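You operate a simulated robot arm through the tools that you are given. There is no shell and no other tool.

The job below is to be done with a simulated robot arm. You get a single attempt, and the scene is never put back.

## Task
Fix the lime board in the wooden tray, sand it with the 320 block and free it.
Fine: lay it lengthwise, slide the blue bar up against it before sanding, sand the whole top smooth, put the block back and slide the bar back afterwards. The other boards and blocks stay as they are.

Only the result counts: the job must be done as asked and must still hold three seconds after the hand-in. Knocking over, shifting, dropping, spilling or breaking anything else fails it.

## Robot
A 7-joint arm with a fingered hand, fixed in place. Base frame: the origin is on the floor under the middle of its stand, x ahead of it, y to its left, z up; the work surface is at about z = 840. Readings come in mm, rad, newtons and seconds.
It reaches about 1164 mm from its shoulder. Its first joint turns from -2.897 to 2.897 rad. Payload 4.7 kg.
Tool frame: the origin (TCP) lies between the finger pads and is the grasp point; the fingertips stand 36 mm ahead of it; z points along the fingers, y is the line along which they close. The gripper opens to 120 mm; its body begins 42 mm behind the TCP. The gripper is a hand of 5 fingers: y runs from the thumb to the fingers, the wrist lies at [-18, -122, -210] in the tool frame, and closing takes about 1.5 s.
Orientation is told as [roll, pitch, yaw] about the base's x, y, z axes, in that order, counted from this pose: with the fingers straight down and the wrist toward the robot, the tool's x, y and z point along [0, 1, 0], [1, 0, 0] and [0, 0, -1] of the base frame.

## Interface
- The arm moves only by the tool move_arm. Its argument "deltas" is a list of rows, each an object (a shift or turn left out is 0, a gripper value left out holds the last) with "dr": the turn, a rotation vector about the tool's x, y, z in units of 120 degrees (1.0 is 120 degrees), a list of three; "slide": the shift along the tool's x, y, z in units of 300 mm (1.0 is 300 mm), a list of three; "hand": the gripper command, from -1 (fully open) to 1 (shut), values between in proportion. In form: [{"dr": [rx, ry, rz], "slide": [tx, ty, tz], "hand": hand}, ...]. A call has 1 to 20 rows; each row is the pose to reach, as a shift and turn from the pose commanded when the call began, along the tool's axes at that moment. A call with a number of a shift or a turn outside -1 to 1 is refused whole. Rows are played at 5 a second. More than 50 mm and 0.15 rad between two rows, or a gripper value outside its range, and nothing of the call is played. A pose out of reach is approached as far as the arm can. The call stops where the force on the tool passes 40 N (or 10 N more than at its start, if that is more) or the arm is blocked; 0.2 s more then pass. The fingers move at their own pace (about 45 mm/s each) and stop on an object; they squeeze with about 25 N. The grip force told is the motor's: it shows also when the fingers shut on nothing. Time passes only in rows, and 0.2 s behind the last, so rows that repeat a pose let the fingers close. It gives the time, the measured TCP pose, the force on the tool (base axes), the opening and the grip force at its end, in the units of the frame above (readings bear some noise), with the torque about the TCP (base axes, N m) and any sound that the robot's microphone picked up.
- Cameras (640 x 400 px; columns grow to the right, rows downward): "scene" is fixed at [391.4, 654, 1445.9]; the picture's right is [-1.00, -0.02, 0.00], its down [-0.02, 0.93, -0.36] and it looks along [0.01, -0.36, -0.93] (base axes); focal length 214 px, centre (320, 200). "wrist" rides on the gripper at [73, -91, -143] in the tool frame; the picture's right is [-0.80, 0.28, -0.53], its down [-0.53, -0.73, 0.42] and it looks along [-0.27, 0.62, 0.74] (tool axes); focal length 234 px, centre (320, 200). There is no depth. A picture from a camera that has moved, and an enlarged one, comes with that camera's place and axes in the base frame and with its lens. The place of the scene camera against the robot may be out by one fixed shift of up to 12 mm in any direction.
- capture(camera): a new picture of that camera. It takes no simulated time.
- grasp_type(shape): the hand has 5 fingers and takes this shape, open, in about a second: jaw (thumb against the fingers, like two jaws); tri (thumb and two fingers); tip (a fingertip pinch); poke (one finger out to press); point (the index stretched); flat (the hand flat); cup (the hand cupped); fist (a fist). The gripper value then closes the fingers along that shape, each until it touches; the sizes above hold for jaw. It gives what a move gives, with no picture.
- zoom(camera, box): a new picture of the part [left, top, right, bottom] of that camera's present view, enlarged. It takes no simulated time.
- hand_in(): hands the job in; it is judged then, once.

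Places have to be worked out from the pictures, the camera data and where the tool is seen. Open the gripper and draw the arm clear of the work before you hand the job in, unless the task says otherwise.

The tools are called after ">>>" as a command line: name --argument value ..., lists and objects as JSON in quotes. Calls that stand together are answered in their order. move_arm: Moves the arm, as the interface text tells. Its arguments: {"type":"object","properties":{"deltas":{"type":"array"}},"required":["deltas"]} The other tools are called the same way: grasp_type (shape) gives the hand a shape; capture (camera) takes a picture; zoom (camera, box) takes an enlarged picture of a part of a camera's view; hand_in () hands the job in.

At the start:

```text
time: 0.0
tool_pos: [521.8, 348.6, 1160.1]
orientation: [-0.001, 0.001, 0.001]
contact_force: [-0.1, -0.7, 0.3]
wrist_torque: [0.01, 0.0, 0.02]
finger_gap: 119.5
gripper_force: 0.1
shape: jaw
```

scene: 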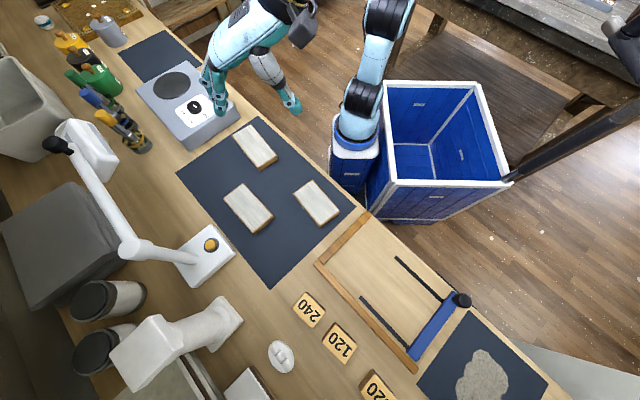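
wrist: 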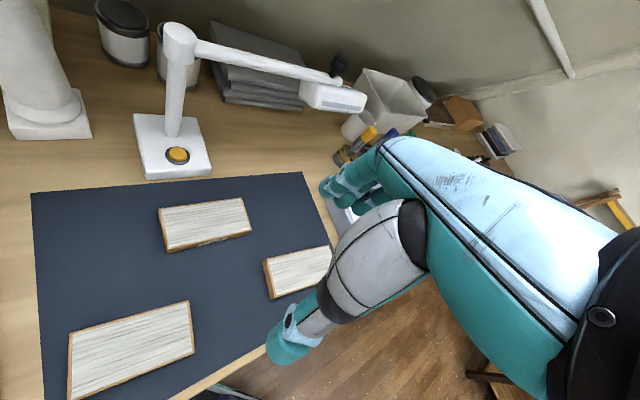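

I start by looking closer at the scene: boards on the dark mat, the tray with the blue bar, and the sanding blocks with numbers.

>>> zoom --camera "scene" --box '[170, 100, 370, 290]'

>>> zoom --camera "scene" --box '[280, 200, 480, 400]'

>>> zoom --camera "scene" --box '[200, 270, 420, 400]'

>>> zoom --camera "wrist" --box '[20, 160, 350, 400]'

```text
2.11 times, centred on (270, 195) of scene
camera zoom: at [391.4, 654.0, 1445.9], right [-1.0, -0.02, 0.0], down [-0.02, 0.93, -0.36], along [0.01, -0.36, -0.93], focal length 452 px, centre (425, 210)
```

zoom: 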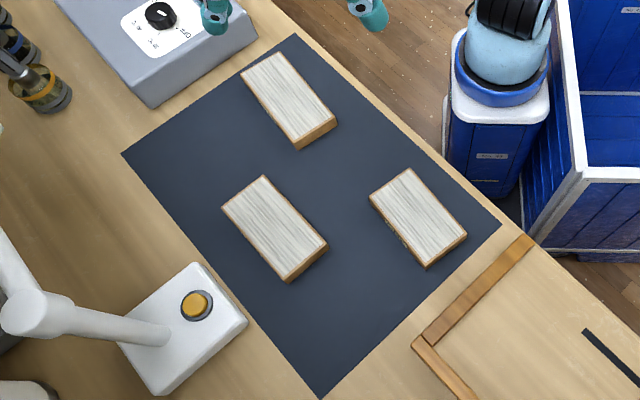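

```text
2.00 times, centred on (380, 300) of scene
camera zoom: at [391.4, 654.0, 1445.9], right [-1.0, -0.02, 0.0], down [-0.02, 0.93, -0.36], along [0.01, -0.36, -0.93], focal length 429 px, centre (200, 0)
```

zoom: 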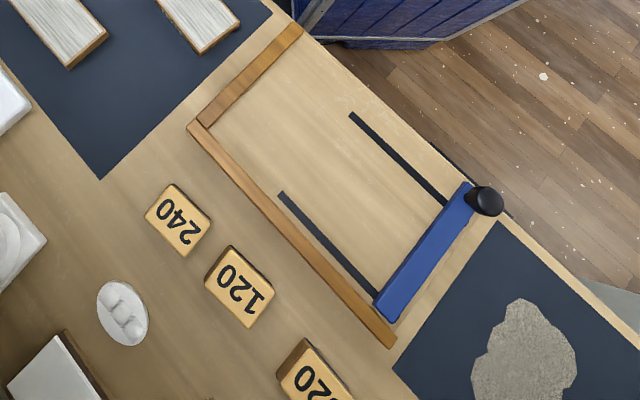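

```text
2.91 times, centred on (310, 335) of scene
camera zoom: at [391.4, 654.0, 1445.9], right [-1.0, -0.02, 0.0], down [-0.02, 0.93, -0.36], along [0.01, -0.36, -0.93], focal length 624 px, centre (349, -193)
```

zoom: 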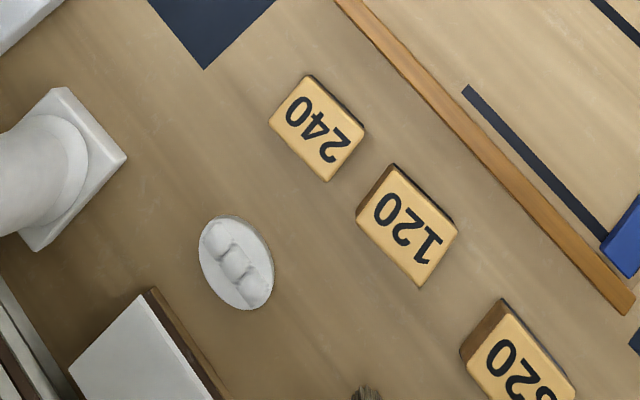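

```text
1.67 times, centred on (185, 280) of wrist
camera zoom: at [431.1, 420.2, 1304.9], right [0.28, -0.8, 0.53], down [-0.73, -0.53, -0.42], along [0.62, -0.27, -0.74], focal length 390 px, centre (545, 67)
```

zoom: 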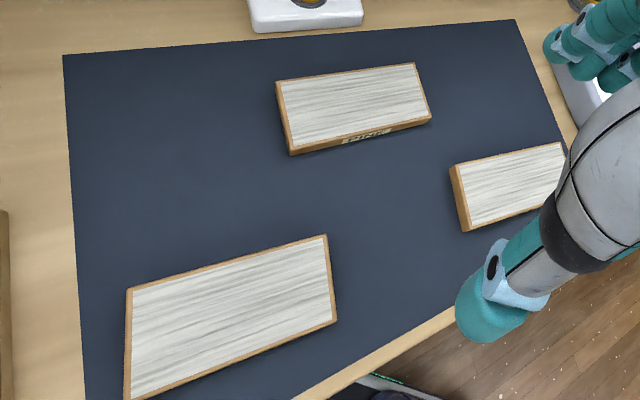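

The middle board's side is marked PINE, so labels sit on the sides facing the robot; the other two are not readable yet. I move the hand back toward the robot with a bit of yaw, staying high, to see the other boards' sides.

>>> move_arm --deltas '[{"slide": [-0.0866, -0.08, 0.04], "dr": [0, 0, -0.0333]}, {"slide": [-0.1732, -0.16, 0.08], "dr": [0, 0, -0.0667]}, {"slide": [-0.26, -0.24, 0.12], "dr": [0, 0, -0.1]}, {"slide": [-0.3464, -0.32, 0.16], "dr": [0, 0, -0.1333]}, {"slide": [-0.433, -0.4, 0.2], "dr": [0, 0, -0.1667]}]'

>>> capture --camera "wrist"

>>> capture --camera "scene"

```text
time: 1.2
tool_pos: [401.2, 218.7, 1100.9]
orientation: [-0.002, 0.0, 0.351]
contact_force: [-0.5, 0.8, -0.6]
wrist_torque: [-0.04, 0.0, 0.02]
finger_gap: 119.9
gripper_force: 0.1
shape: jaw
```

```text
taken
camera wrist: at [291.7, 255.0, 1243.9], right [0.54, -0.66, 0.53], down [-0.51, -0.75, -0.42], along [0.67, -0.04, -0.74], focal length 234 px, centre (320, 200)
```

wrist: 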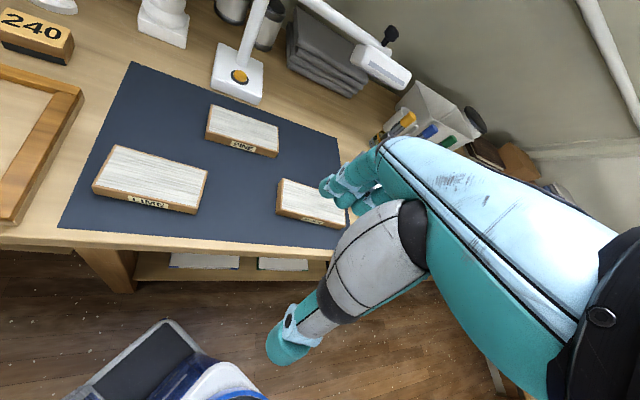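

```text
taken
```

scene: 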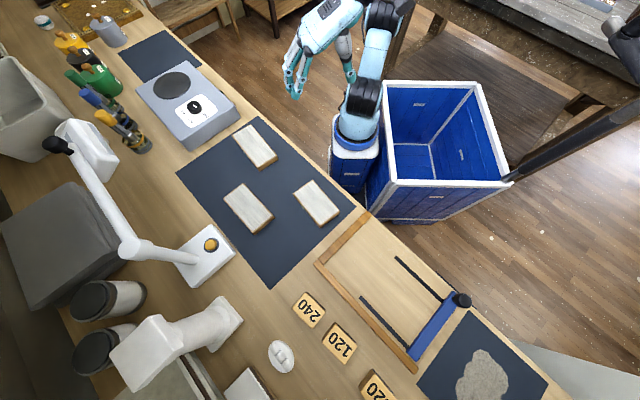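

The labels come into view; I zoom in to read them.

>>> zoom --camera "wrist" --box '[80, 130, 220, 220]'

>>> zoom --camera "wrist" --box '[190, 90, 350, 240]'

```text
4.44 times, centred on (150, 175) of wrist
camera zoom: at [291.7, 255.0, 1243.9], right [0.54, -0.66, 0.53], down [-0.51, -0.75, -0.42], along [0.67, -0.04, -0.74], focal length 1041 px, centre (1076, 311)
```

zoom: 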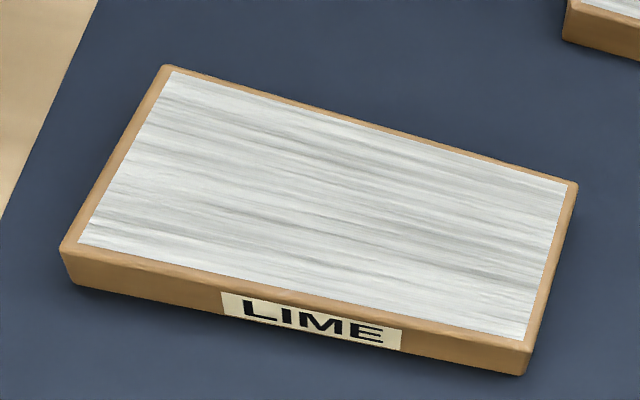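

```text
2.67 times, centred on (270, 165) of wrist
camera zoom: at [291.7, 255.0, 1243.9], right [0.54, -0.66, 0.53], down [-0.51, -0.75, -0.42], along [0.67, -0.04, -0.74], focal length 624 px, centre (453, 293)
```

zoom: 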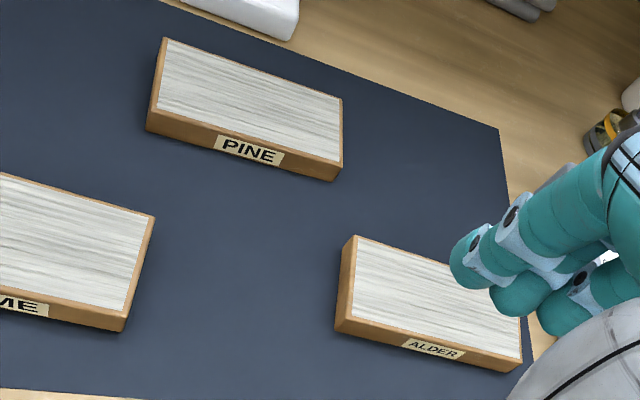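

The board nearest the tray is LIME, centred about (415, 428), long axis at about -50°, roughly 126 x 70 x 24 mm. I now move the wrist camera to look down on the tray, bar and blocks.

>>> move_arm --deltas '[{"slide": [0.1426, -0.0016, -0.0272], "dr": [0, 0, -0.027]}, {"slide": [0.2852, -0.0032, -0.0543], "dr": [0, 0, -0.054]}, {"slide": [0.4279, -0.0049, -0.0815], "dr": [0, 0, -0.081]}, {"slide": [0.5705, -0.0065, -0.1087], "dr": [0, 0, -0.1079]}, {"slide": [0.7131, -0.0081, -0.1358], "dr": [0, 0, -0.1349]}, {"slide": [0.8557, -0.0097, -0.163], "dr": [0, 0, -0.1619]}]'

>>> capture --camera "wrist"

>>> capture --camera "scene"

```text
time: 2.6
tool_pos: [309.5, 458.8, 1149.9]
orientation: [0.002, 0.001, 0.69]
contact_force: [0.6, 0.1, -0.4]
wrist_torque: [0.04, 0.0, -0.02]
finger_gap: 119.7
gripper_force: 0.0
shape: jaw
```

```text
taken
camera wrist: at [193.3, 455.7, 1294.4], right [0.73, -0.44, 0.52], down [-0.23, -0.88, -0.43], along [0.65, 0.19, -0.74], focal length 234 px, centre (320, 200)
```

wrist: 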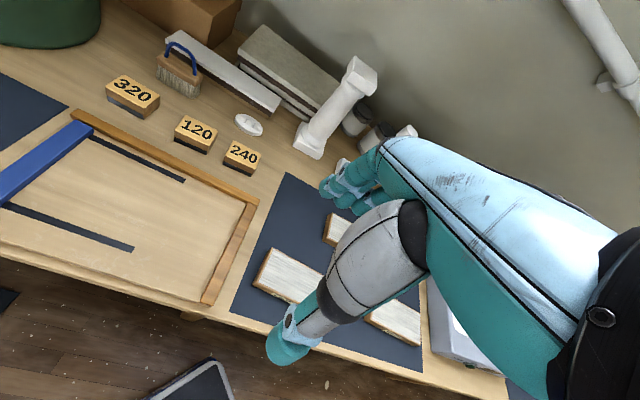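

```text
taken
```

scene: 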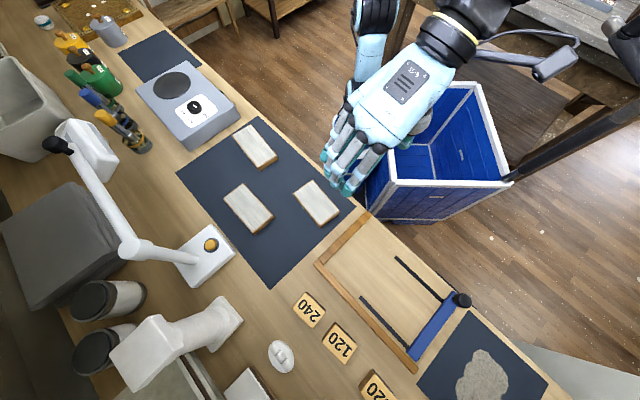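

I zoom in on the tray, bar and blocks for exact positions.

>>> zoom --camera "wrist" --box '[0, 100, 280, 310]'

>>> zoom --camera "wrist" --box '[60, 50, 300, 200]'

```text
1.90 times, centred on (140, 205) of wrist
camera zoom: at [193.3, 455.7, 1294.4], right [0.73, -0.44, 0.52], down [-0.23, -0.88, -0.43], along [0.65, 0.19, -0.74], focal length 446 px, centre (663, 190)
```

zoom: 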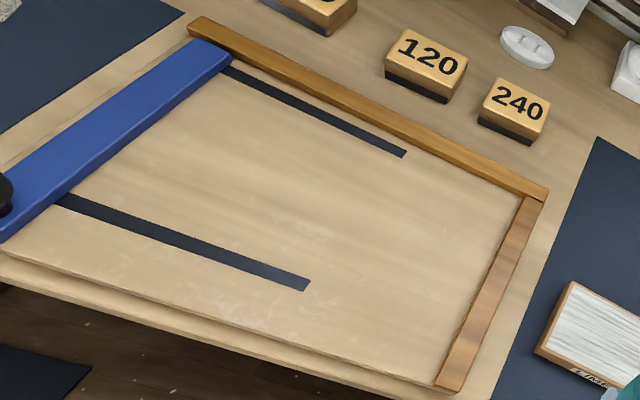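

```text
2.67 times, centred on (180, 125) of wrist
camera zoom: at [193.3, 455.7, 1294.4], right [0.73, -0.44, 0.52], down [-0.23, -0.88, -0.43], along [0.65, 0.19, -0.74], focal length 624 px, centre (693, 400)
```

zoom: 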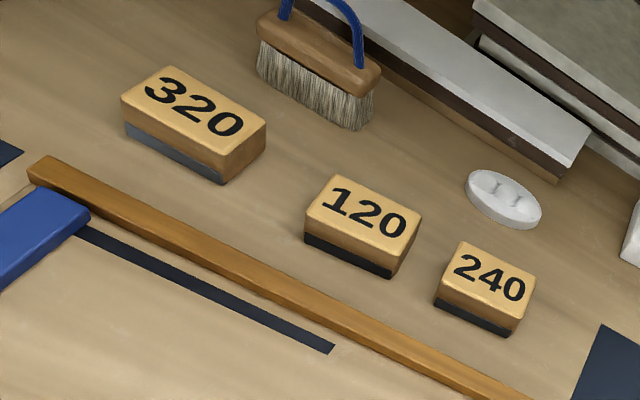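

I zoom in with the scene camera on the bar and knob, and on the 320 block.

>>> zoom --camera "scene" --box '[390, 270, 490, 370]'

>>> zoom --camera "scene" --box '[340, 340, 440, 400]'

```text
4.00 times, centred on (440, 320) of scene
camera zoom: at [391.4, 654.0, 1445.9], right [-1.0, -0.02, 0.0], down [-0.02, 0.93, -0.36], along [0.01, -0.36, -0.93], focal length 858 px, centre (-160, -280)
```

zoom: 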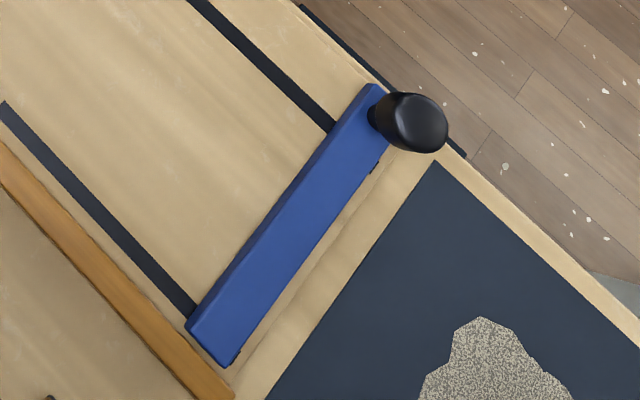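

```text
6.40 times, centred on (390, 370) of scene
camera zoom: at [391.4, 654.0, 1445.9], right [-1.0, -0.02, 0.0], down [-0.02, 0.93, -0.36], along [0.01, -0.36, -0.93], focal length 1373 px, centre (-128, -888)
```

zoom: 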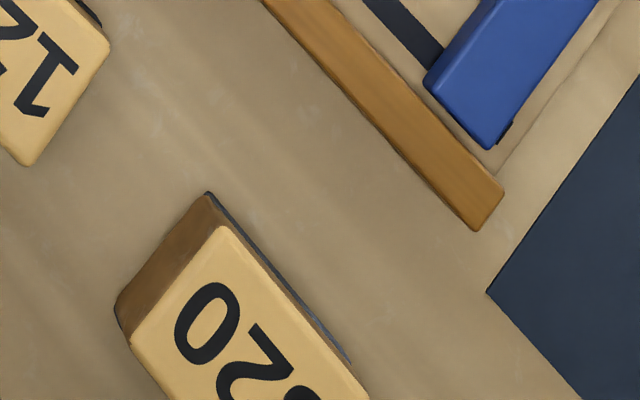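

The knob is a mushroom-like handle on the robot-side end of the bar. I shift the camera left for a closer look at knob, bar and the 320 block.

>>> move_arm --deltas '[{"slide": [0.1164, -0.0871, 0.025]}, {"slide": [0.2328, -0.1742, 0.05]}, {"slide": [0.3493, -0.2612, 0.075]}, {"slide": [0.4657, -0.3483, 0.1]}]'

>>> capture --camera "wrist"

>>> zoom --camera "wrist" --box '[0, 50, 320, 300]'

```text
time: 3.6
tool_pos: [140.5, 499.8, 1120.4]
orientation: [0.003, 0.0, 0.689]
contact_force: [0.2, -0.1, 1.0]
wrist_torque: [0.0, -0.02, -0.01]
finger_gap: 120.3
gripper_force: 0.0
shape: jaw
```

```text
taken
camera wrist: at [24.7, 497.1, 1264.6], right [0.73, -0.44, 0.52], down [-0.23, -0.88, -0.43], along [0.65, 0.19, -0.74], focal length 234 px, centre (320, 200)
```

wrist: 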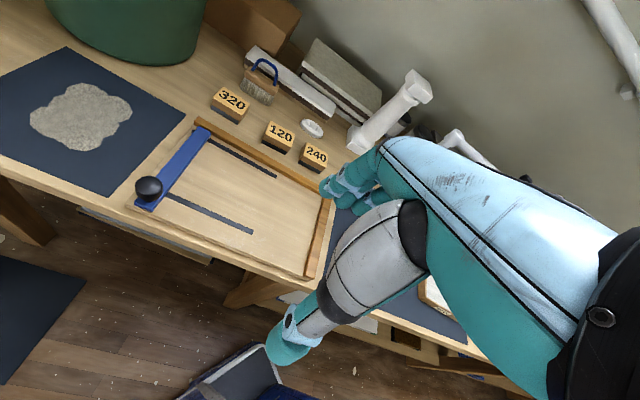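

```text
1.60 times, centred on (160, 175) of wrist
camera zoom: at [24.7, 497.1, 1264.6], right [0.73, -0.44, 0.52], down [-0.23, -0.88, -0.43], along [0.65, 0.19, -0.74], focal length 375 px, centre (576, 240)
```

zoom: 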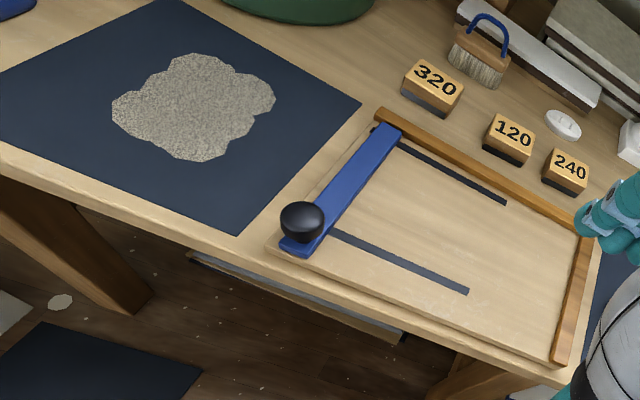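

I zoom further on the knob/bar and on the blocks to get dimensions.

>>> zoom --camera "wrist" --box '[120, 110, 220, 220]'

>>> zoom --camera "wrist" --box '[190, 70, 350, 180]'

>>> zoom --camera "wrist" --box '[180, 110, 350, 290]'

```text
3.64 times, centred on (170, 165) of wrist
camera zoom: at [24.7, 497.1, 1264.6], right [0.73, -0.44, 0.52], down [-0.23, -0.88, -0.43], along [0.65, 0.19, -0.74], focal length 852 px, centre (866, 327)
```

zoom: 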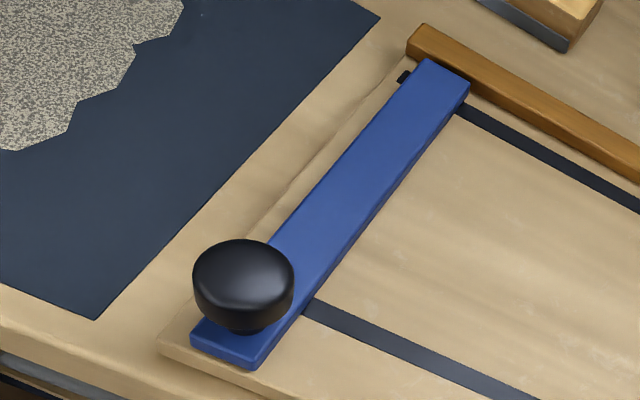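

```text
3.64 times, centred on (270, 125) of wrist
camera zoom: at [24.7, 497.1, 1264.6], right [0.73, -0.44, 0.52], down [-0.23, -0.88, -0.43], along [0.65, 0.19, -0.74], focal length 852 px, centre (502, 473)
```

zoom: 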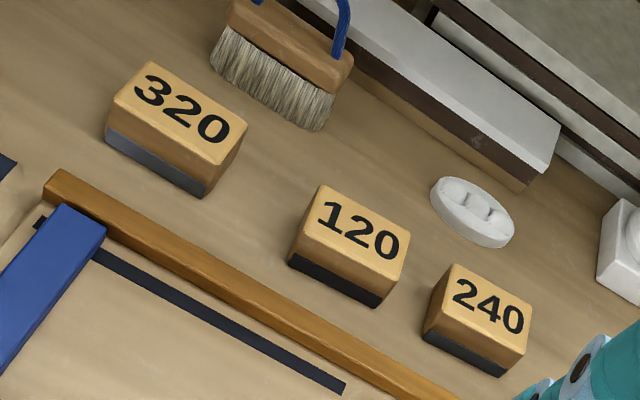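

```text
2.22 times, centred on (265, 200) of wrist
camera zoom: at [24.7, 497.1, 1264.6], right [0.73, -0.44, 0.52], down [-0.23, -0.88, -0.43], along [0.65, 0.19, -0.74], focal length 520 px, centre (442, 200)
```

zoom: 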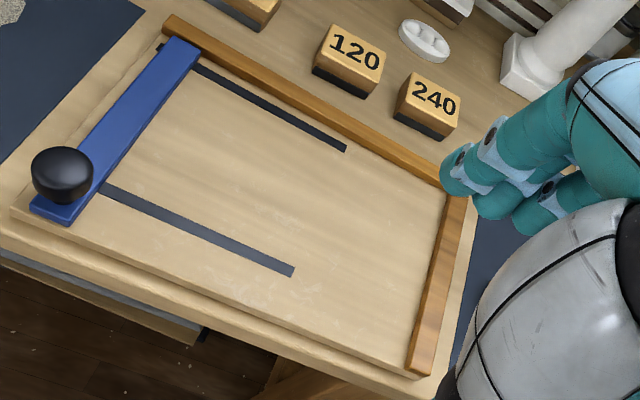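

Everything lies at roughly the same yaw (about 40–45°). I move above the LIME board with the hand open, still high, and take pictures to check its place and the tray corner.

>>> move_arm --deltas '[{"slide": [-0.1268, 0.0939, 0.0111]}, {"slide": [-0.2536, 0.1877, 0.0222]}, {"slide": [-0.3805, 0.2816, 0.0333]}, {"slide": [-0.5073, 0.3754, 0.0444]}, {"slide": [-0.6341, 0.4693, 0.0556]}, {"slide": [-0.7609, 0.5631, 0.0667]}]'

>>> capture --camera "wrist"

>>> zoom --camera "wrist" --box '[0, 120, 160, 260]'

>>> zoom --camera "wrist" --box '[150, 180, 350, 320]'

```text
time: 5.0
tool_pos: [415.7, 431.9, 1101.2]
orientation: [0.0, 0.002, 0.692]
contact_force: [-0.2, 0.5, 0.3]
wrist_torque: [0.01, -0.01, 0.0]
finger_gap: 119.8
gripper_force: 0.1
shape: jaw
```

```text
taken
camera wrist: at [299.4, 429.3, 1245.1], right [0.73, -0.44, 0.53], down [-0.23, -0.88, -0.42], along [0.65, 0.19, -0.74], focal length 234 px, centre (320, 200)
```

wrist: 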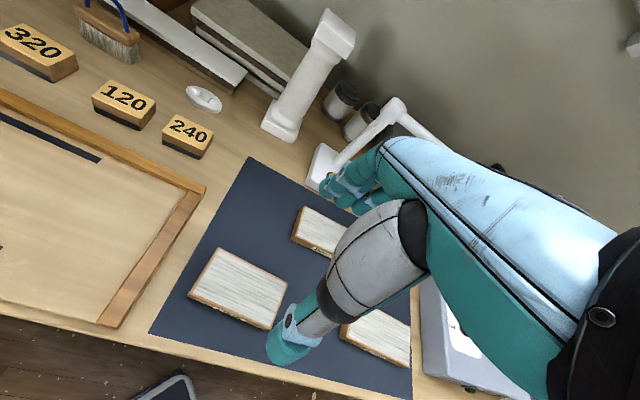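

```text
2.86 times, centred on (80, 190) of wrist
camera zoom: at [299.4, 429.3, 1245.1], right [0.73, -0.44, 0.53], down [-0.23, -0.88, -0.42], along [0.65, 0.19, -0.74], focal length 669 px, centre (1006, 229)
```

zoom: 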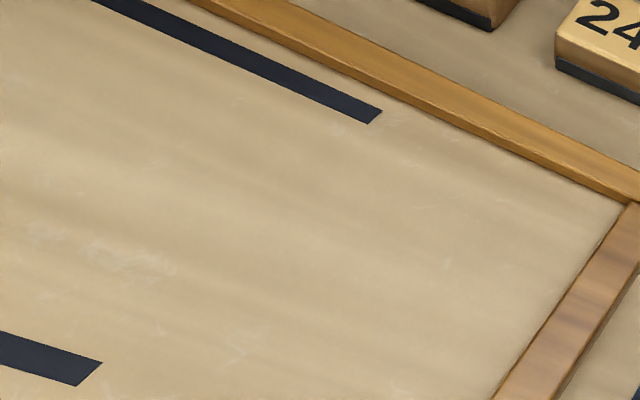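

```text
2.86 times, centred on (250, 250) of wrist
camera zoom: at [299.4, 429.3, 1245.1], right [0.73, -0.44, 0.53], down [-0.23, -0.88, -0.42], along [0.65, 0.19, -0.74], focal length 669 px, centre (520, 57)
```

zoom: 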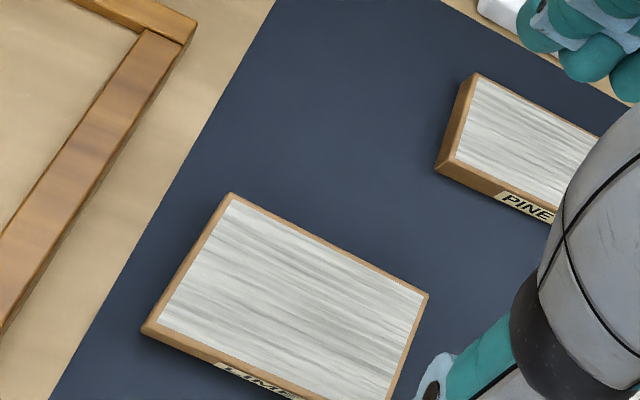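

The board centre comes out at (415.5, 430.7) with top z≈863; triangulating the slots shows the tray floor near z≈860. I descend most of the way over the board and check the alignment.

>>> move_arm --deltas '[{"slide": [-0.003, -0.002, 0.15]}, {"slide": [-0.003, -0.002, 0.3]}, {"slide": [-0.003, -0.002, 0.45]}, {"slide": [-0.003, -0.002, 0.57]}, {"slide": [-0.003, -0.002, 0.57]}]'

>>> capture --camera "wrist"

>>> zoom --camera "scene" --box '[220, 100, 400, 260]'

```text
time: 6.2
tool_pos: [416.5, 431.4, 928.9]
orientation: [0.0, 0.001, 0.688]
contact_force: [0.6, 0.5, -0.9]
wrist_torque: [0.0, 0.03, -0.02]
finger_gap: 120.0
gripper_force: 0.1
shape: jaw
```

```text
taken
camera wrist: at [300.4, 429.0, 1073.7], right [0.73, -0.44, 0.53], down [-0.23, -0.88, -0.42], along [0.65, 0.19, -0.74], focal length 234 px, centre (320, 200)
```

wrist: 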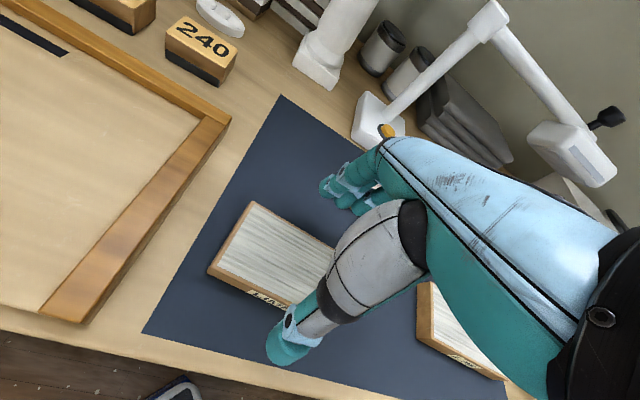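

```text
2.50 times, centred on (310, 180) of scene
camera zoom: at [391.4, 654.0, 1445.9], right [-1.0, -0.02, 0.0], down [-0.02, 0.93, -0.36], along [0.01, -0.36, -0.93], focal length 536 px, centre (345, 250)
```

zoom: 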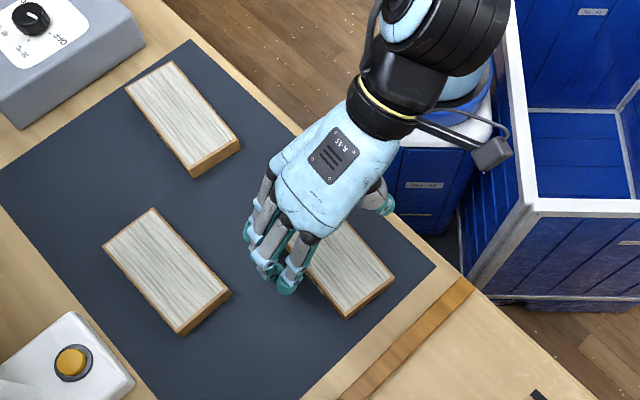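

The thumb and fingers straddle the board with the TCP over its centre. I lower to z≈881 with the fingers open, then close on the board.

>>> move_arm --deltas '[{"slide": [0, 0, 0.08]}, {"slide": [0, 0, 0.157]}, {"slide": [0, 0, 0.157]}]'

>>> move_arm --deltas '[{"hand": 0.0}, {"hand": 0.0}, {"hand": 0.3}, {"hand": 0.3}, {"hand": 0.6}, {"hand": 0.6}, {"hand": 1}, {"hand": 1}, {"hand": 1}, {"hand": 1}]'

>>> capture --camera "wrist"

>>> zoom --camera "scene" --box '[220, 100, 400, 260]'

```text
time: 7.0
tool_pos: [417.7, 429.4, 881.6]
orientation: [0.0, 0.001, 0.687]
contact_force: [-0.5, -0.1, 0.2]
wrist_torque: [-0.02, -0.02, 0.01]
finger_gap: 119.6
gripper_force: 0.2
shape: jaw
```

```text
time: 9.2
tool_pos: [418.1, 429.1, 882.1]
orientation: [0.001, 0.001, 0.687]
contact_force: [0.8, 0.3, 0.3]
wrist_torque: [0.02, 0.01, -0.02]
finger_gap: 69.0
gripper_force: 25.3
shape: jaw
```

```text
taken
camera wrist: at [302.0, 427.3, 1025.8], right [0.73, -0.44, 0.53], down [-0.23, -0.88, -0.42], along [0.65, 0.19, -0.74], focal length 234 px, centre (320, 200)
```

wrist: 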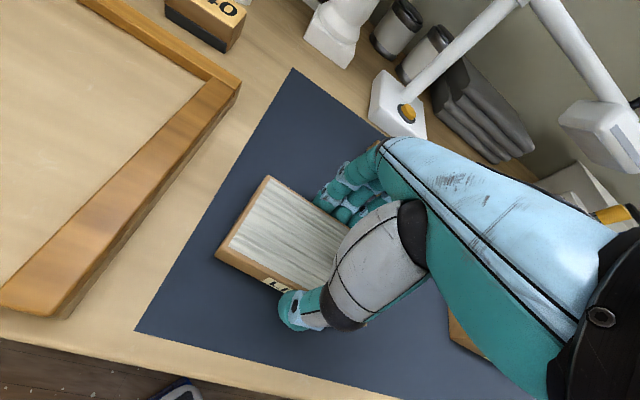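

```text
2.50 times, centred on (310, 180) of scene
camera zoom: at [391.4, 654.0, 1445.9], right [-1.0, -0.02, 0.0], down [-0.02, 0.93, -0.36], along [0.01, -0.36, -0.93], focal length 536 px, centre (345, 250)
```

zoom: 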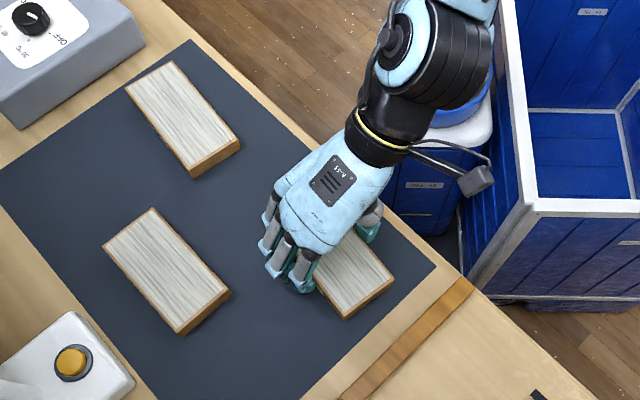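

The gap reads 69 mm with 25 N grip, so the board is held. I lift it straight up and check.

>>> move_arm --deltas '[{"slide": [0, 0, -0.05]}, {"slide": [0, 0, -0.12]}, {"slide": [0, 0, -0.2]}, {"slide": [0, 0, -0.28]}, {"slide": [0, 0, -0.28]}]'

>>> capture --camera "wrist"

>>> capture --camera "scene"

```text
time: 10.4
tool_pos: [415.7, 431.0, 964.0]
orientation: [0.0, 0.002, 0.688]
contact_force: [-0.5, -0.3, -0.8]
wrist_torque: [-0.02, 0.02, 0.04]
finger_gap: 69.3
gripper_force: 25.3
shape: jaw
```

```text
taken
camera wrist: at [299.7, 428.5, 1108.7], right [0.73, -0.44, 0.53], down [-0.23, -0.88, -0.42], along [0.65, 0.19, -0.74], focal length 234 px, centre (320, 200)
```

wrist: 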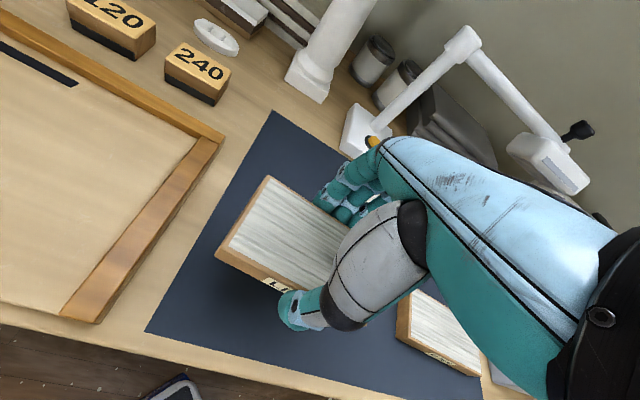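

```text
taken
```

scene: 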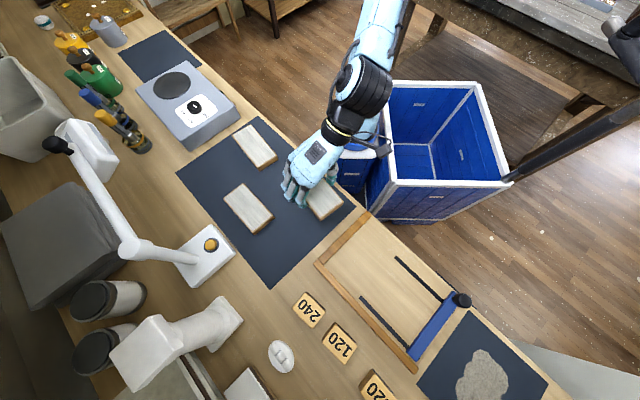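

The board is held level. Before moving over the tray I zoom in on the tray corner again to refine fence positions and heights.

>>> zoom --camera "wrist" --box '[120, 90, 260, 190]'

>>> zoom --camera "wrist" --box '[0, 230, 140, 330]'

>>> zoom --camera "scene" --box '[300, 200, 400, 290]'

```text
4.00 times, centred on (190, 140) of wrist
camera zoom: at [299.7, 428.5, 1108.7], right [0.73, -0.44, 0.53], down [-0.23, -0.88, -0.42], along [0.65, 0.19, -0.74], focal length 937 px, centre (840, 440)
```

zoom: 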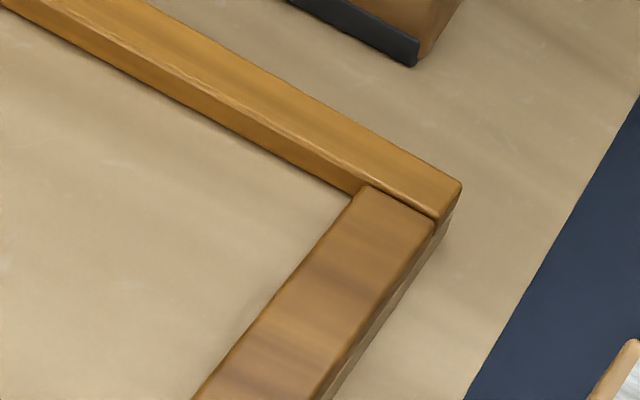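

```text
4.00 times, centred on (70, 280) of wrist
camera zoom: at [299.7, 428.5, 1108.7], right [0.73, -0.44, 0.53], down [-0.23, -0.88, -0.42], along [0.65, 0.19, -0.74], focal length 937 px, centre (1320, -120)
```

zoom: 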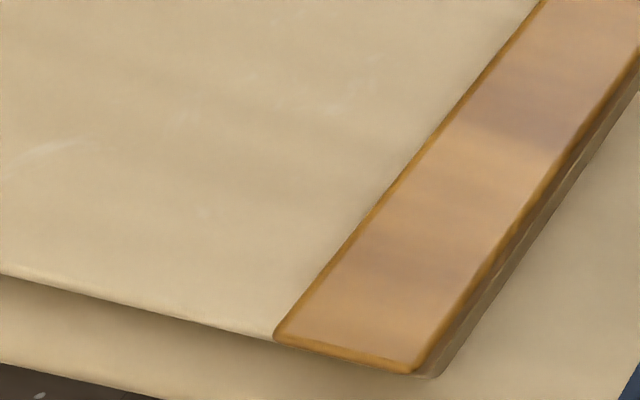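

```text
4.44 times, centred on (350, 245) of scene
camera zoom: at [391.4, 654.0, 1445.9], right [-1.0, -0.02, 0.0], down [-0.02, 0.93, -0.36], along [0.01, -0.36, -0.93], focal length 953 px, centre (187, 0)
```

zoom: 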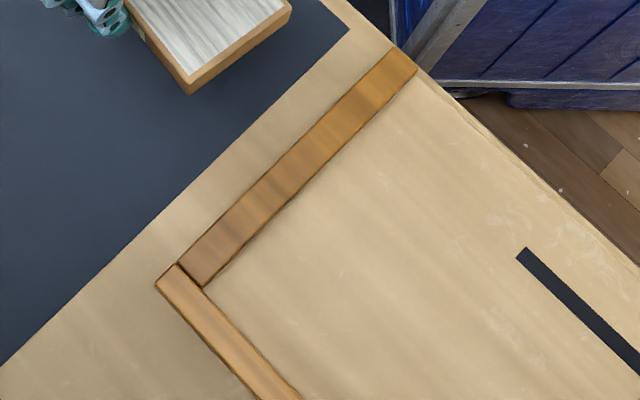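

Fence inner corner comes out near (390, 603) with the tray yawed 45.25°, fence top ≈ z 870 and floor ≈ 860. I carry the board over the tray to about (285.5, 598), turning it 5.8° to line up.

>>> move_arm --deltas '[{"slide": [0.1413, 0.0037, 0], "dr": [0, 0, -0.0097]}, {"slide": [0.2825, 0.0075, 0], "dr": [0, 0, -0.0195]}, {"slide": [0.4238, 0.0112, 0], "dr": [0, 0, -0.0292]}, {"slide": [0.5651, 0.0149, 0], "dr": [0, 0, -0.039]}, {"slide": [0.7063, 0.0187, 0], "dr": [0, 0, -0.0487]}, {"slide": [0.7063, 0.0187, 0], "dr": [0, 0, -0.0487]}]'

>>> capture --camera "wrist"

>>> zoom --camera "scene" --box '[290, 180, 490, 380]'

```text
time: 11.8
tool_pos: [286.1, 598.1, 965.0]
orientation: [0.0, 0.001, 0.79]
contact_force: [0.1, -0.6, -1.4]
wrist_torque: [0.01, 0.02, 0.0]
finger_gap: 68.8
gripper_force: 25.1
shape: jaw
```

```text
taken
camera wrist: at [170.8, 583.3, 1109.2], right [0.77, -0.37, 0.53], down [-0.14, -0.9, -0.42], along [0.63, 0.25, -0.74], focal length 234 px, centre (320, 200)
```

wrist: 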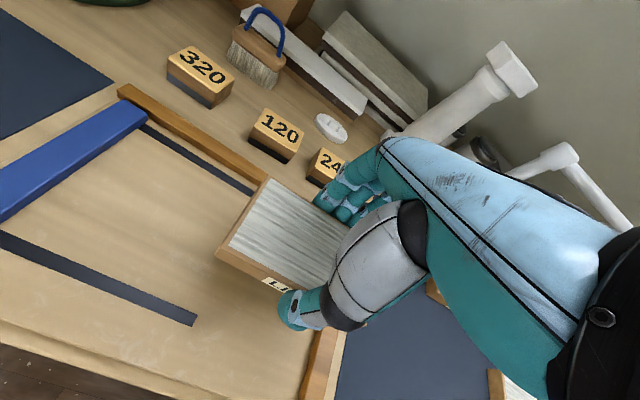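

```text
2.00 times, centred on (390, 280) of scene
camera zoom: at [391.4, 654.0, 1445.9], right [-1.0, -0.02, 0.0], down [-0.02, 0.93, -0.36], along [0.01, -0.36, -0.93], focal length 429 px, centre (180, 40)
```

zoom: 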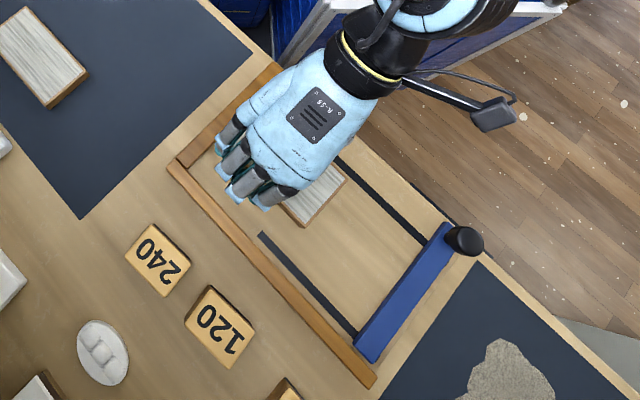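

The board hangs over the tray properly aligned; I shift 20 mm away from the short fence to keep the little finger clear of it, and descend to just above the floor.

>>> move_arm --deltas '[{"slide": [0.0667, 0, 0.03]}, {"slide": [0.0667, 0, 0.1]}, {"slide": [0.0667, 0, 0.17]}, {"slide": [0.0667, 0, 0.17]}]'

>>> capture --camera "wrist"

>>> zoom --camera "scene" --box '[290, 180, 490, 380]'

```text
time: 12.8
tool_pos: [271.1, 610.2, 912.9]
orientation: [0.0, 0.001, 0.79]
contact_force: [-0.8, 0.9, -0.9]
wrist_torque: [0.01, -0.02, -0.02]
finger_gap: 69.1
gripper_force: 25.4
shape: jaw
```

```text
taken
camera wrist: at [156.4, 597.4, 1057.7], right [0.77, -0.37, 0.53], down [-0.14, -0.9, -0.42], along [0.63, 0.25, -0.74], focal length 234 px, centre (320, 200)
```

wrist: 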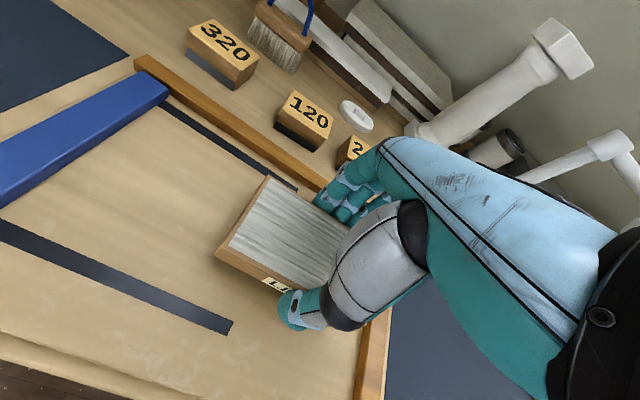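

```text
2.00 times, centred on (390, 280) of scene
camera zoom: at [391.4, 654.0, 1445.9], right [-1.0, -0.02, 0.0], down [-0.02, 0.93, -0.36], along [0.01, -0.36, -0.93], focal length 429 px, centre (180, 40)
```

zoom: 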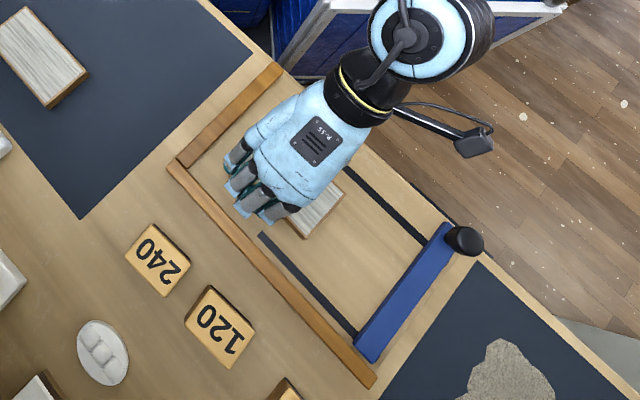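

Nearly down; I lower in small steps and watch the vertical force for floor contact.

>>> move_arm --deltas '[{"slide": [0, 0, 0.01]}, {"slide": [0, 0, 0.02]}, {"slide": [0, 0, 0.025]}, {"slide": [0, 0, 0.025]}]'

>>> move_arm --deltas '[{"slide": [0, 0, 0.005]}, {"slide": [0, 0, 0.01]}, {"slide": [0, 0, 0.01]}]'

```text
time: 13.8
tool_pos: [271.9, 612.0, 907.2]
orientation: [0.0, -0.001, 0.789]
contact_force: [-0.2, -1.1, -1.2]
wrist_torque: [-0.03, 0.0, 0.02]
finger_gap: 69.0
gripper_force: 25.2
shape: jaw
```

```text
time: 14.6
tool_pos: [271.9, 612.9, 904.7]
orientation: [0.001, 0.0, 0.791]
contact_force: [-0.5, -0.3, -0.5]
wrist_torque: [0.02, -0.02, 0.05]
finger_gap: 68.8
gripper_force: 25.3
shape: jaw
```

No contact yet at 904.7; I keep going down in small steps.

>>> move_arm --deltas '[{"slide": [0, 0, 0.005]}, {"slide": [0, 0, 0.01]}, {"slide": [0, 0, 0.01]}]'

>>> move_arm --deltas '[{"slide": [0, 0, 0.005]}, {"slide": [0, 0, 0.01]}, {"slide": [0, 0, 0.01]}]'

```text
time: 15.4
tool_pos: [272.9, 610.6, 902.2]
orientation: [0.0, 0.002, 0.792]
contact_force: [0.7, -0.2, -0.2]
wrist_torque: [-0.02, -0.02, 0.01]
finger_gap: 69.1
gripper_force: 25.0
shape: jaw
```

```text
time: 16.2
tool_pos: [273.0, 611.6, 898.3]
orientation: [0.001, -0.001, 0.791]
contact_force: [0.3, 0.6, -1.3]
wrist_torque: [0.04, -0.03, -0.02]
finger_gap: 69.0
gripper_force: 24.7
shape: jaw
```

Still free at 898; I look at the gap between board and tray floor.

>>> zoom --camera "wrist" --box '[180, 160, 400, 340]'

>>> move_arm --deltas '[{"slide": [0, 0, 0.005]}, {"slide": [0, 0, 0.01]}, {"slide": [0, 0, 0.01]}]'

```text
2.22 times, centred on (290, 250) of wrist
camera zoom: at [157.8, 597.0, 1042.3], right [0.77, -0.37, 0.53], down [-0.14, -0.89, -0.42], along [0.63, 0.25, -0.74], focal length 520 px, centre (387, 89)
```

zoom: 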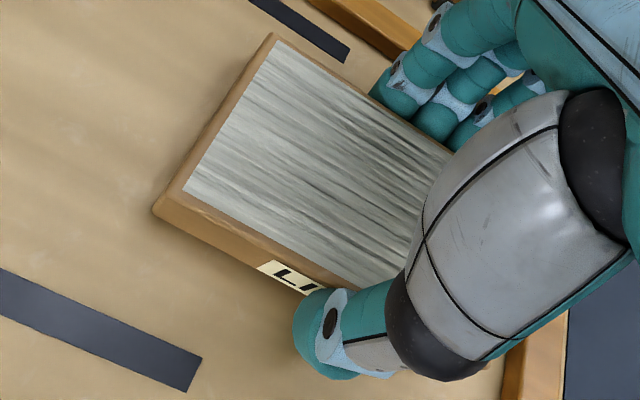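

```text
time: 17.0
tool_pos: [272.9, 610.5, 896.4]
orientation: [0.002, -0.002, 0.791]
contact_force: [0.2, -2.0, 13.6]
wrist_torque: [-0.09, -0.01, 0.0]
finger_gap: 69.2
gripper_force: 24.8
shape: jaw
```

Contact at z≈896 (13.6 N up): the board sits on the tray floor. I ease up a little and open the fingers to about 95 mm, then rise.

>>> move_arm --deltas '[{"slide": [0, 0, -0.004], "hand": 1}, {"slide": [0, 0, -0.004], "hand": -0.2}, {"slide": [0, 0, -0.004], "hand": -0.4}, {"slide": [0, 0, -0.004], "hand": -0.58}, {"slide": [0, 0, -0.004], "hand": -0.58}, {"slide": [0, 0, -0.004], "hand": -0.58}]'

>>> move_arm --deltas '[{"slide": [0, 0, -0.08]}, {"slide": [0, 0, -0.2]}, {"slide": [0, 0, -0.35]}, {"slide": [0, 0, -0.45]}, {"slide": [0, 0, -0.45]}]'

>>> capture --camera "wrist"

>>> zoom --camera "scene" --box '[290, 180, 490, 380]'

```text
time: 18.4
tool_pos: [272.6, 611.7, 896.8]
orientation: [0.0, -0.001, 0.792]
contact_force: [0.5, -0.1, -0.6]
wrist_torque: [0.0, 0.03, 0.01]
finger_gap: 94.5
gripper_force: 0.0
shape: jaw
```

```text
time: 19.6
tool_pos: [272.8, 610.5, 1032.7]
orientation: [0.001, 0.0, 0.791]
contact_force: [-0.8, -0.1, -0.2]
wrist_torque: [0.01, 0.03, 0.02]
finger_gap: 94.5
gripper_force: 0.2
shape: jaw
```

```text
taken
camera wrist: at [157.7, 596.2, 1176.2], right [0.77, -0.37, 0.53], down [-0.14, -0.9, -0.42], along [0.63, 0.25, -0.74], focal length 234 px, centre (320, 200)
```

wrist: 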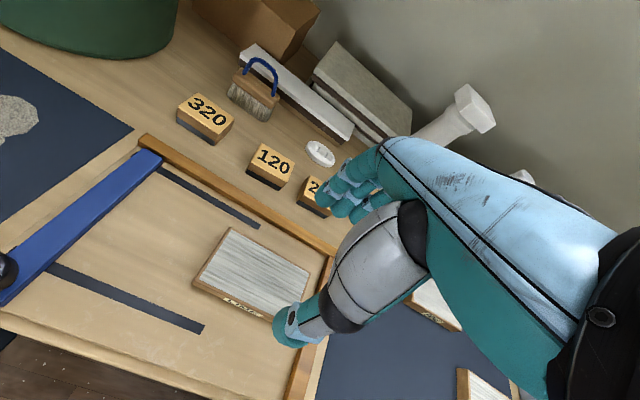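

```text
2.00 times, centred on (390, 280) of scene
camera zoom: at [391.4, 654.0, 1445.9], right [-1.0, -0.02, 0.0], down [-0.02, 0.93, -0.36], along [0.01, -0.36, -0.93], focal length 429 px, centre (180, 40)
```

zoom: 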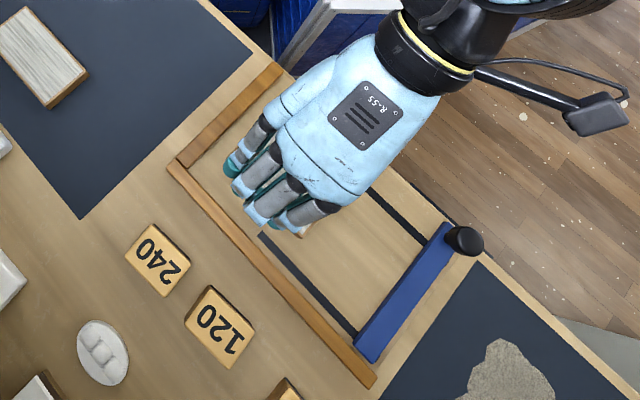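

The board is released in the tray. I zoom to see how it sits relative to the fences and bar.

>>> zoom --camera "wrist" --box '[120, 120, 350, 350]'

>>> zoom --camera "wrist" --box '[0, 130, 180, 310]'

```text
1.74 times, centred on (235, 235) of wrist
camera zoom: at [157.7, 596.2, 1176.2], right [0.77, -0.37, 0.53], down [-0.14, -0.9, -0.42], along [0.63, 0.25, -0.74], focal length 407 px, centre (468, 139)
```

zoom: 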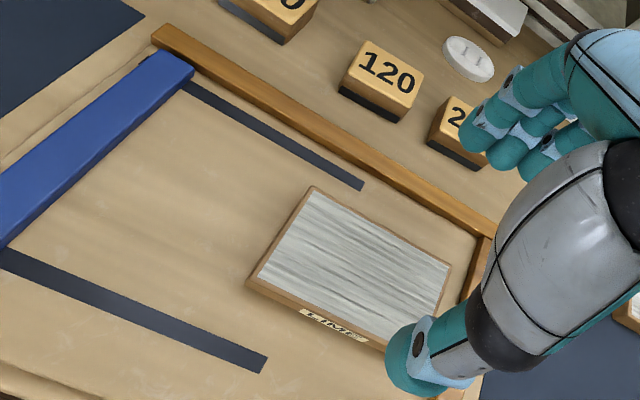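

```text
2.22 times, centred on (90, 220) of wrist
camera zoom: at [157.7, 596.2, 1176.2], right [0.77, -0.37, 0.53], down [-0.14, -0.9, -0.42], along [0.63, 0.25, -0.74], focal length 520 px, centre (831, 156)
```

zoom: 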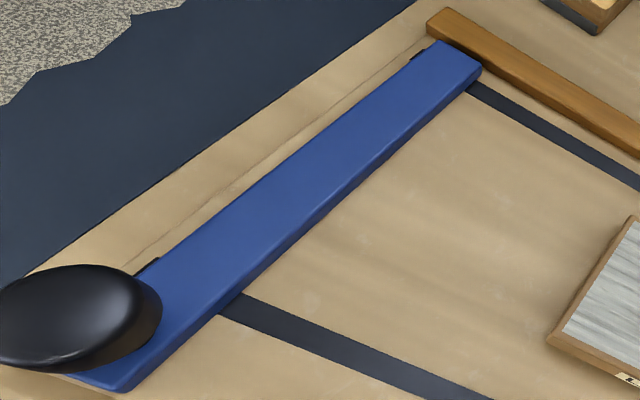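

The board lies parallel to the tray, about 40 mm off the long fence. I move to its robot side, close the hand and go down, so I can nudge it flush to the long fence with the fingers' backs.

>>> move_arm --deltas '[{"slide": [0.033, -0.147, 0], "hand": 0.2}, {"slide": [0.067, -0.293, 0], "hand": 0.6}, {"slide": [0.067, -0.293, 0], "hand": 1}, {"slide": [0.067, -0.293, 0], "hand": 1}, {"slide": [0.067, -0.293, 0], "hand": 1}, {"slide": [0.067, -0.293, 0], "hand": 1}, {"slide": [0.067, -0.293, 0.13]}, {"slide": [0.067, -0.293, 0.27]}, {"slide": [0.067, -0.293, 0.27]}]'

>>> capture --camera "wrist"

>>> zoom --camera "scene" --box '[290, 180, 490, 380]'

```text
time: 21.6
tool_pos: [195.2, 564.5, 949.8]
orientation: [-0.001, 0.001, 0.789]
contact_force: [-0.2, 0.0, 0.6]
wrist_torque: [-0.03, 0.03, -0.01]
finger_gap: 0.0
gripper_force: 24.7
shape: jaw
```

```text
taken
camera wrist: at [81.2, 549.8, 1093.5], right [0.77, -0.37, 0.52], down [-0.14, -0.89, -0.42], along [0.63, 0.25, -0.74], focal length 234 px, centre (320, 200)
```

wrist: 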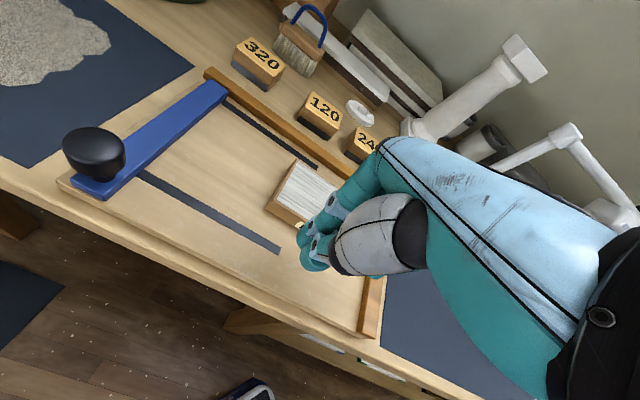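

```text
2.00 times, centred on (390, 280) of scene
camera zoom: at [391.4, 654.0, 1445.9], right [-1.0, -0.02, 0.0], down [-0.02, 0.93, -0.36], along [0.01, -0.36, -0.93], focal length 429 px, centre (180, 40)
```

zoom: 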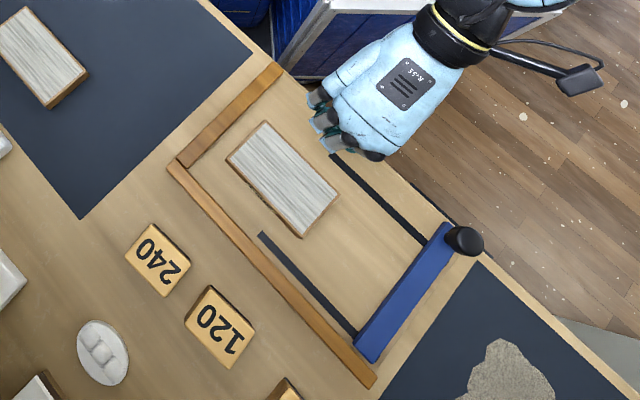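

The fingers line up with the board's middle on its near side. I lower to z≈898, then push gently toward the long fence.

>>> move_arm --deltas '[{"slide": [0, 0, 0.09]}, {"slide": [0, 0, 0.15]}, {"slide": [0, 0, 0.172]}, {"slide": [0, 0, 0.172]}]'

>>> move_arm --deltas '[{"slide": [0, 0.04, 0]}, {"slide": [0, 0.08, 0]}, {"slide": [0, 0.11, 0]}, {"slide": [0, 0.13, 0]}, {"slide": [0, 0.15, 0]}, {"slide": [0, 0.165, 0]}, {"slide": [0, 0.18, 0]}, {"slide": [0, 0.18, 0]}]'

>>> zoom --camera "scene" --box '[290, 180, 490, 380]'

>>> capture --camera "wrist"

```text
time: 22.6
tool_pos: [196.7, 563.0, 898.1]
orientation: [0.0, 0.0, 0.789]
contact_force: [0.0, 0.6, 0.2]
wrist_torque: [0.02, -0.03, 0.01]
finger_gap: 0.1
gripper_force: 24.7
shape: jaw
```

```text
time: 24.4
tool_pos: [234.9, 601.4, 899.3]
orientation: [-0.001, 0.001, 0.79]
contact_force: [-0.9, 0.3, 0.8]
wrist_torque: [0.01, 0.0, 0.0]
finger_gap: 0.1
gripper_force: 25.2
shape: jaw
```

```text
2.00 times, centred on (390, 280) of scene
camera zoom: at [391.4, 654.0, 1445.9], right [-1.0, -0.02, 0.0], down [-0.02, 0.93, -0.36], along [0.01, -0.36, -0.93], focal length 429 px, centre (180, 40)
```

zoom: 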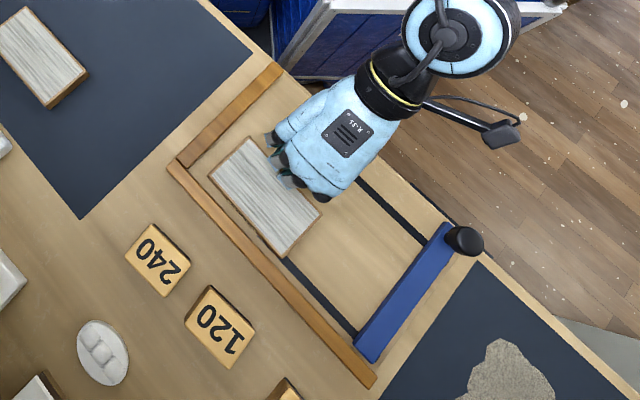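

```text
taken
camera wrist: at [120.1, 587.2, 1042.8], right [0.77, -0.37, 0.53], down [-0.14, -0.9, -0.42], along [0.63, 0.25, -0.74], focal length 234 px, centre (320, 200)
```

wrist: 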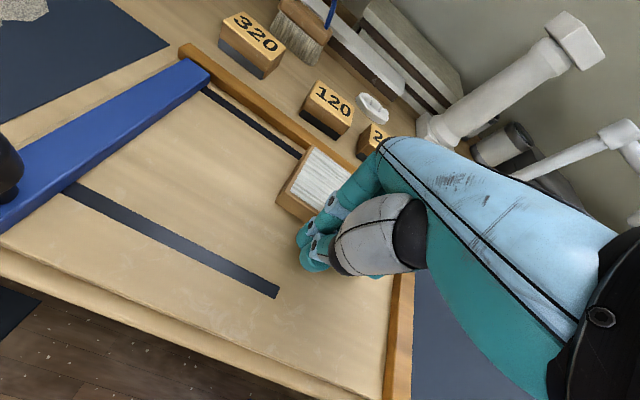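

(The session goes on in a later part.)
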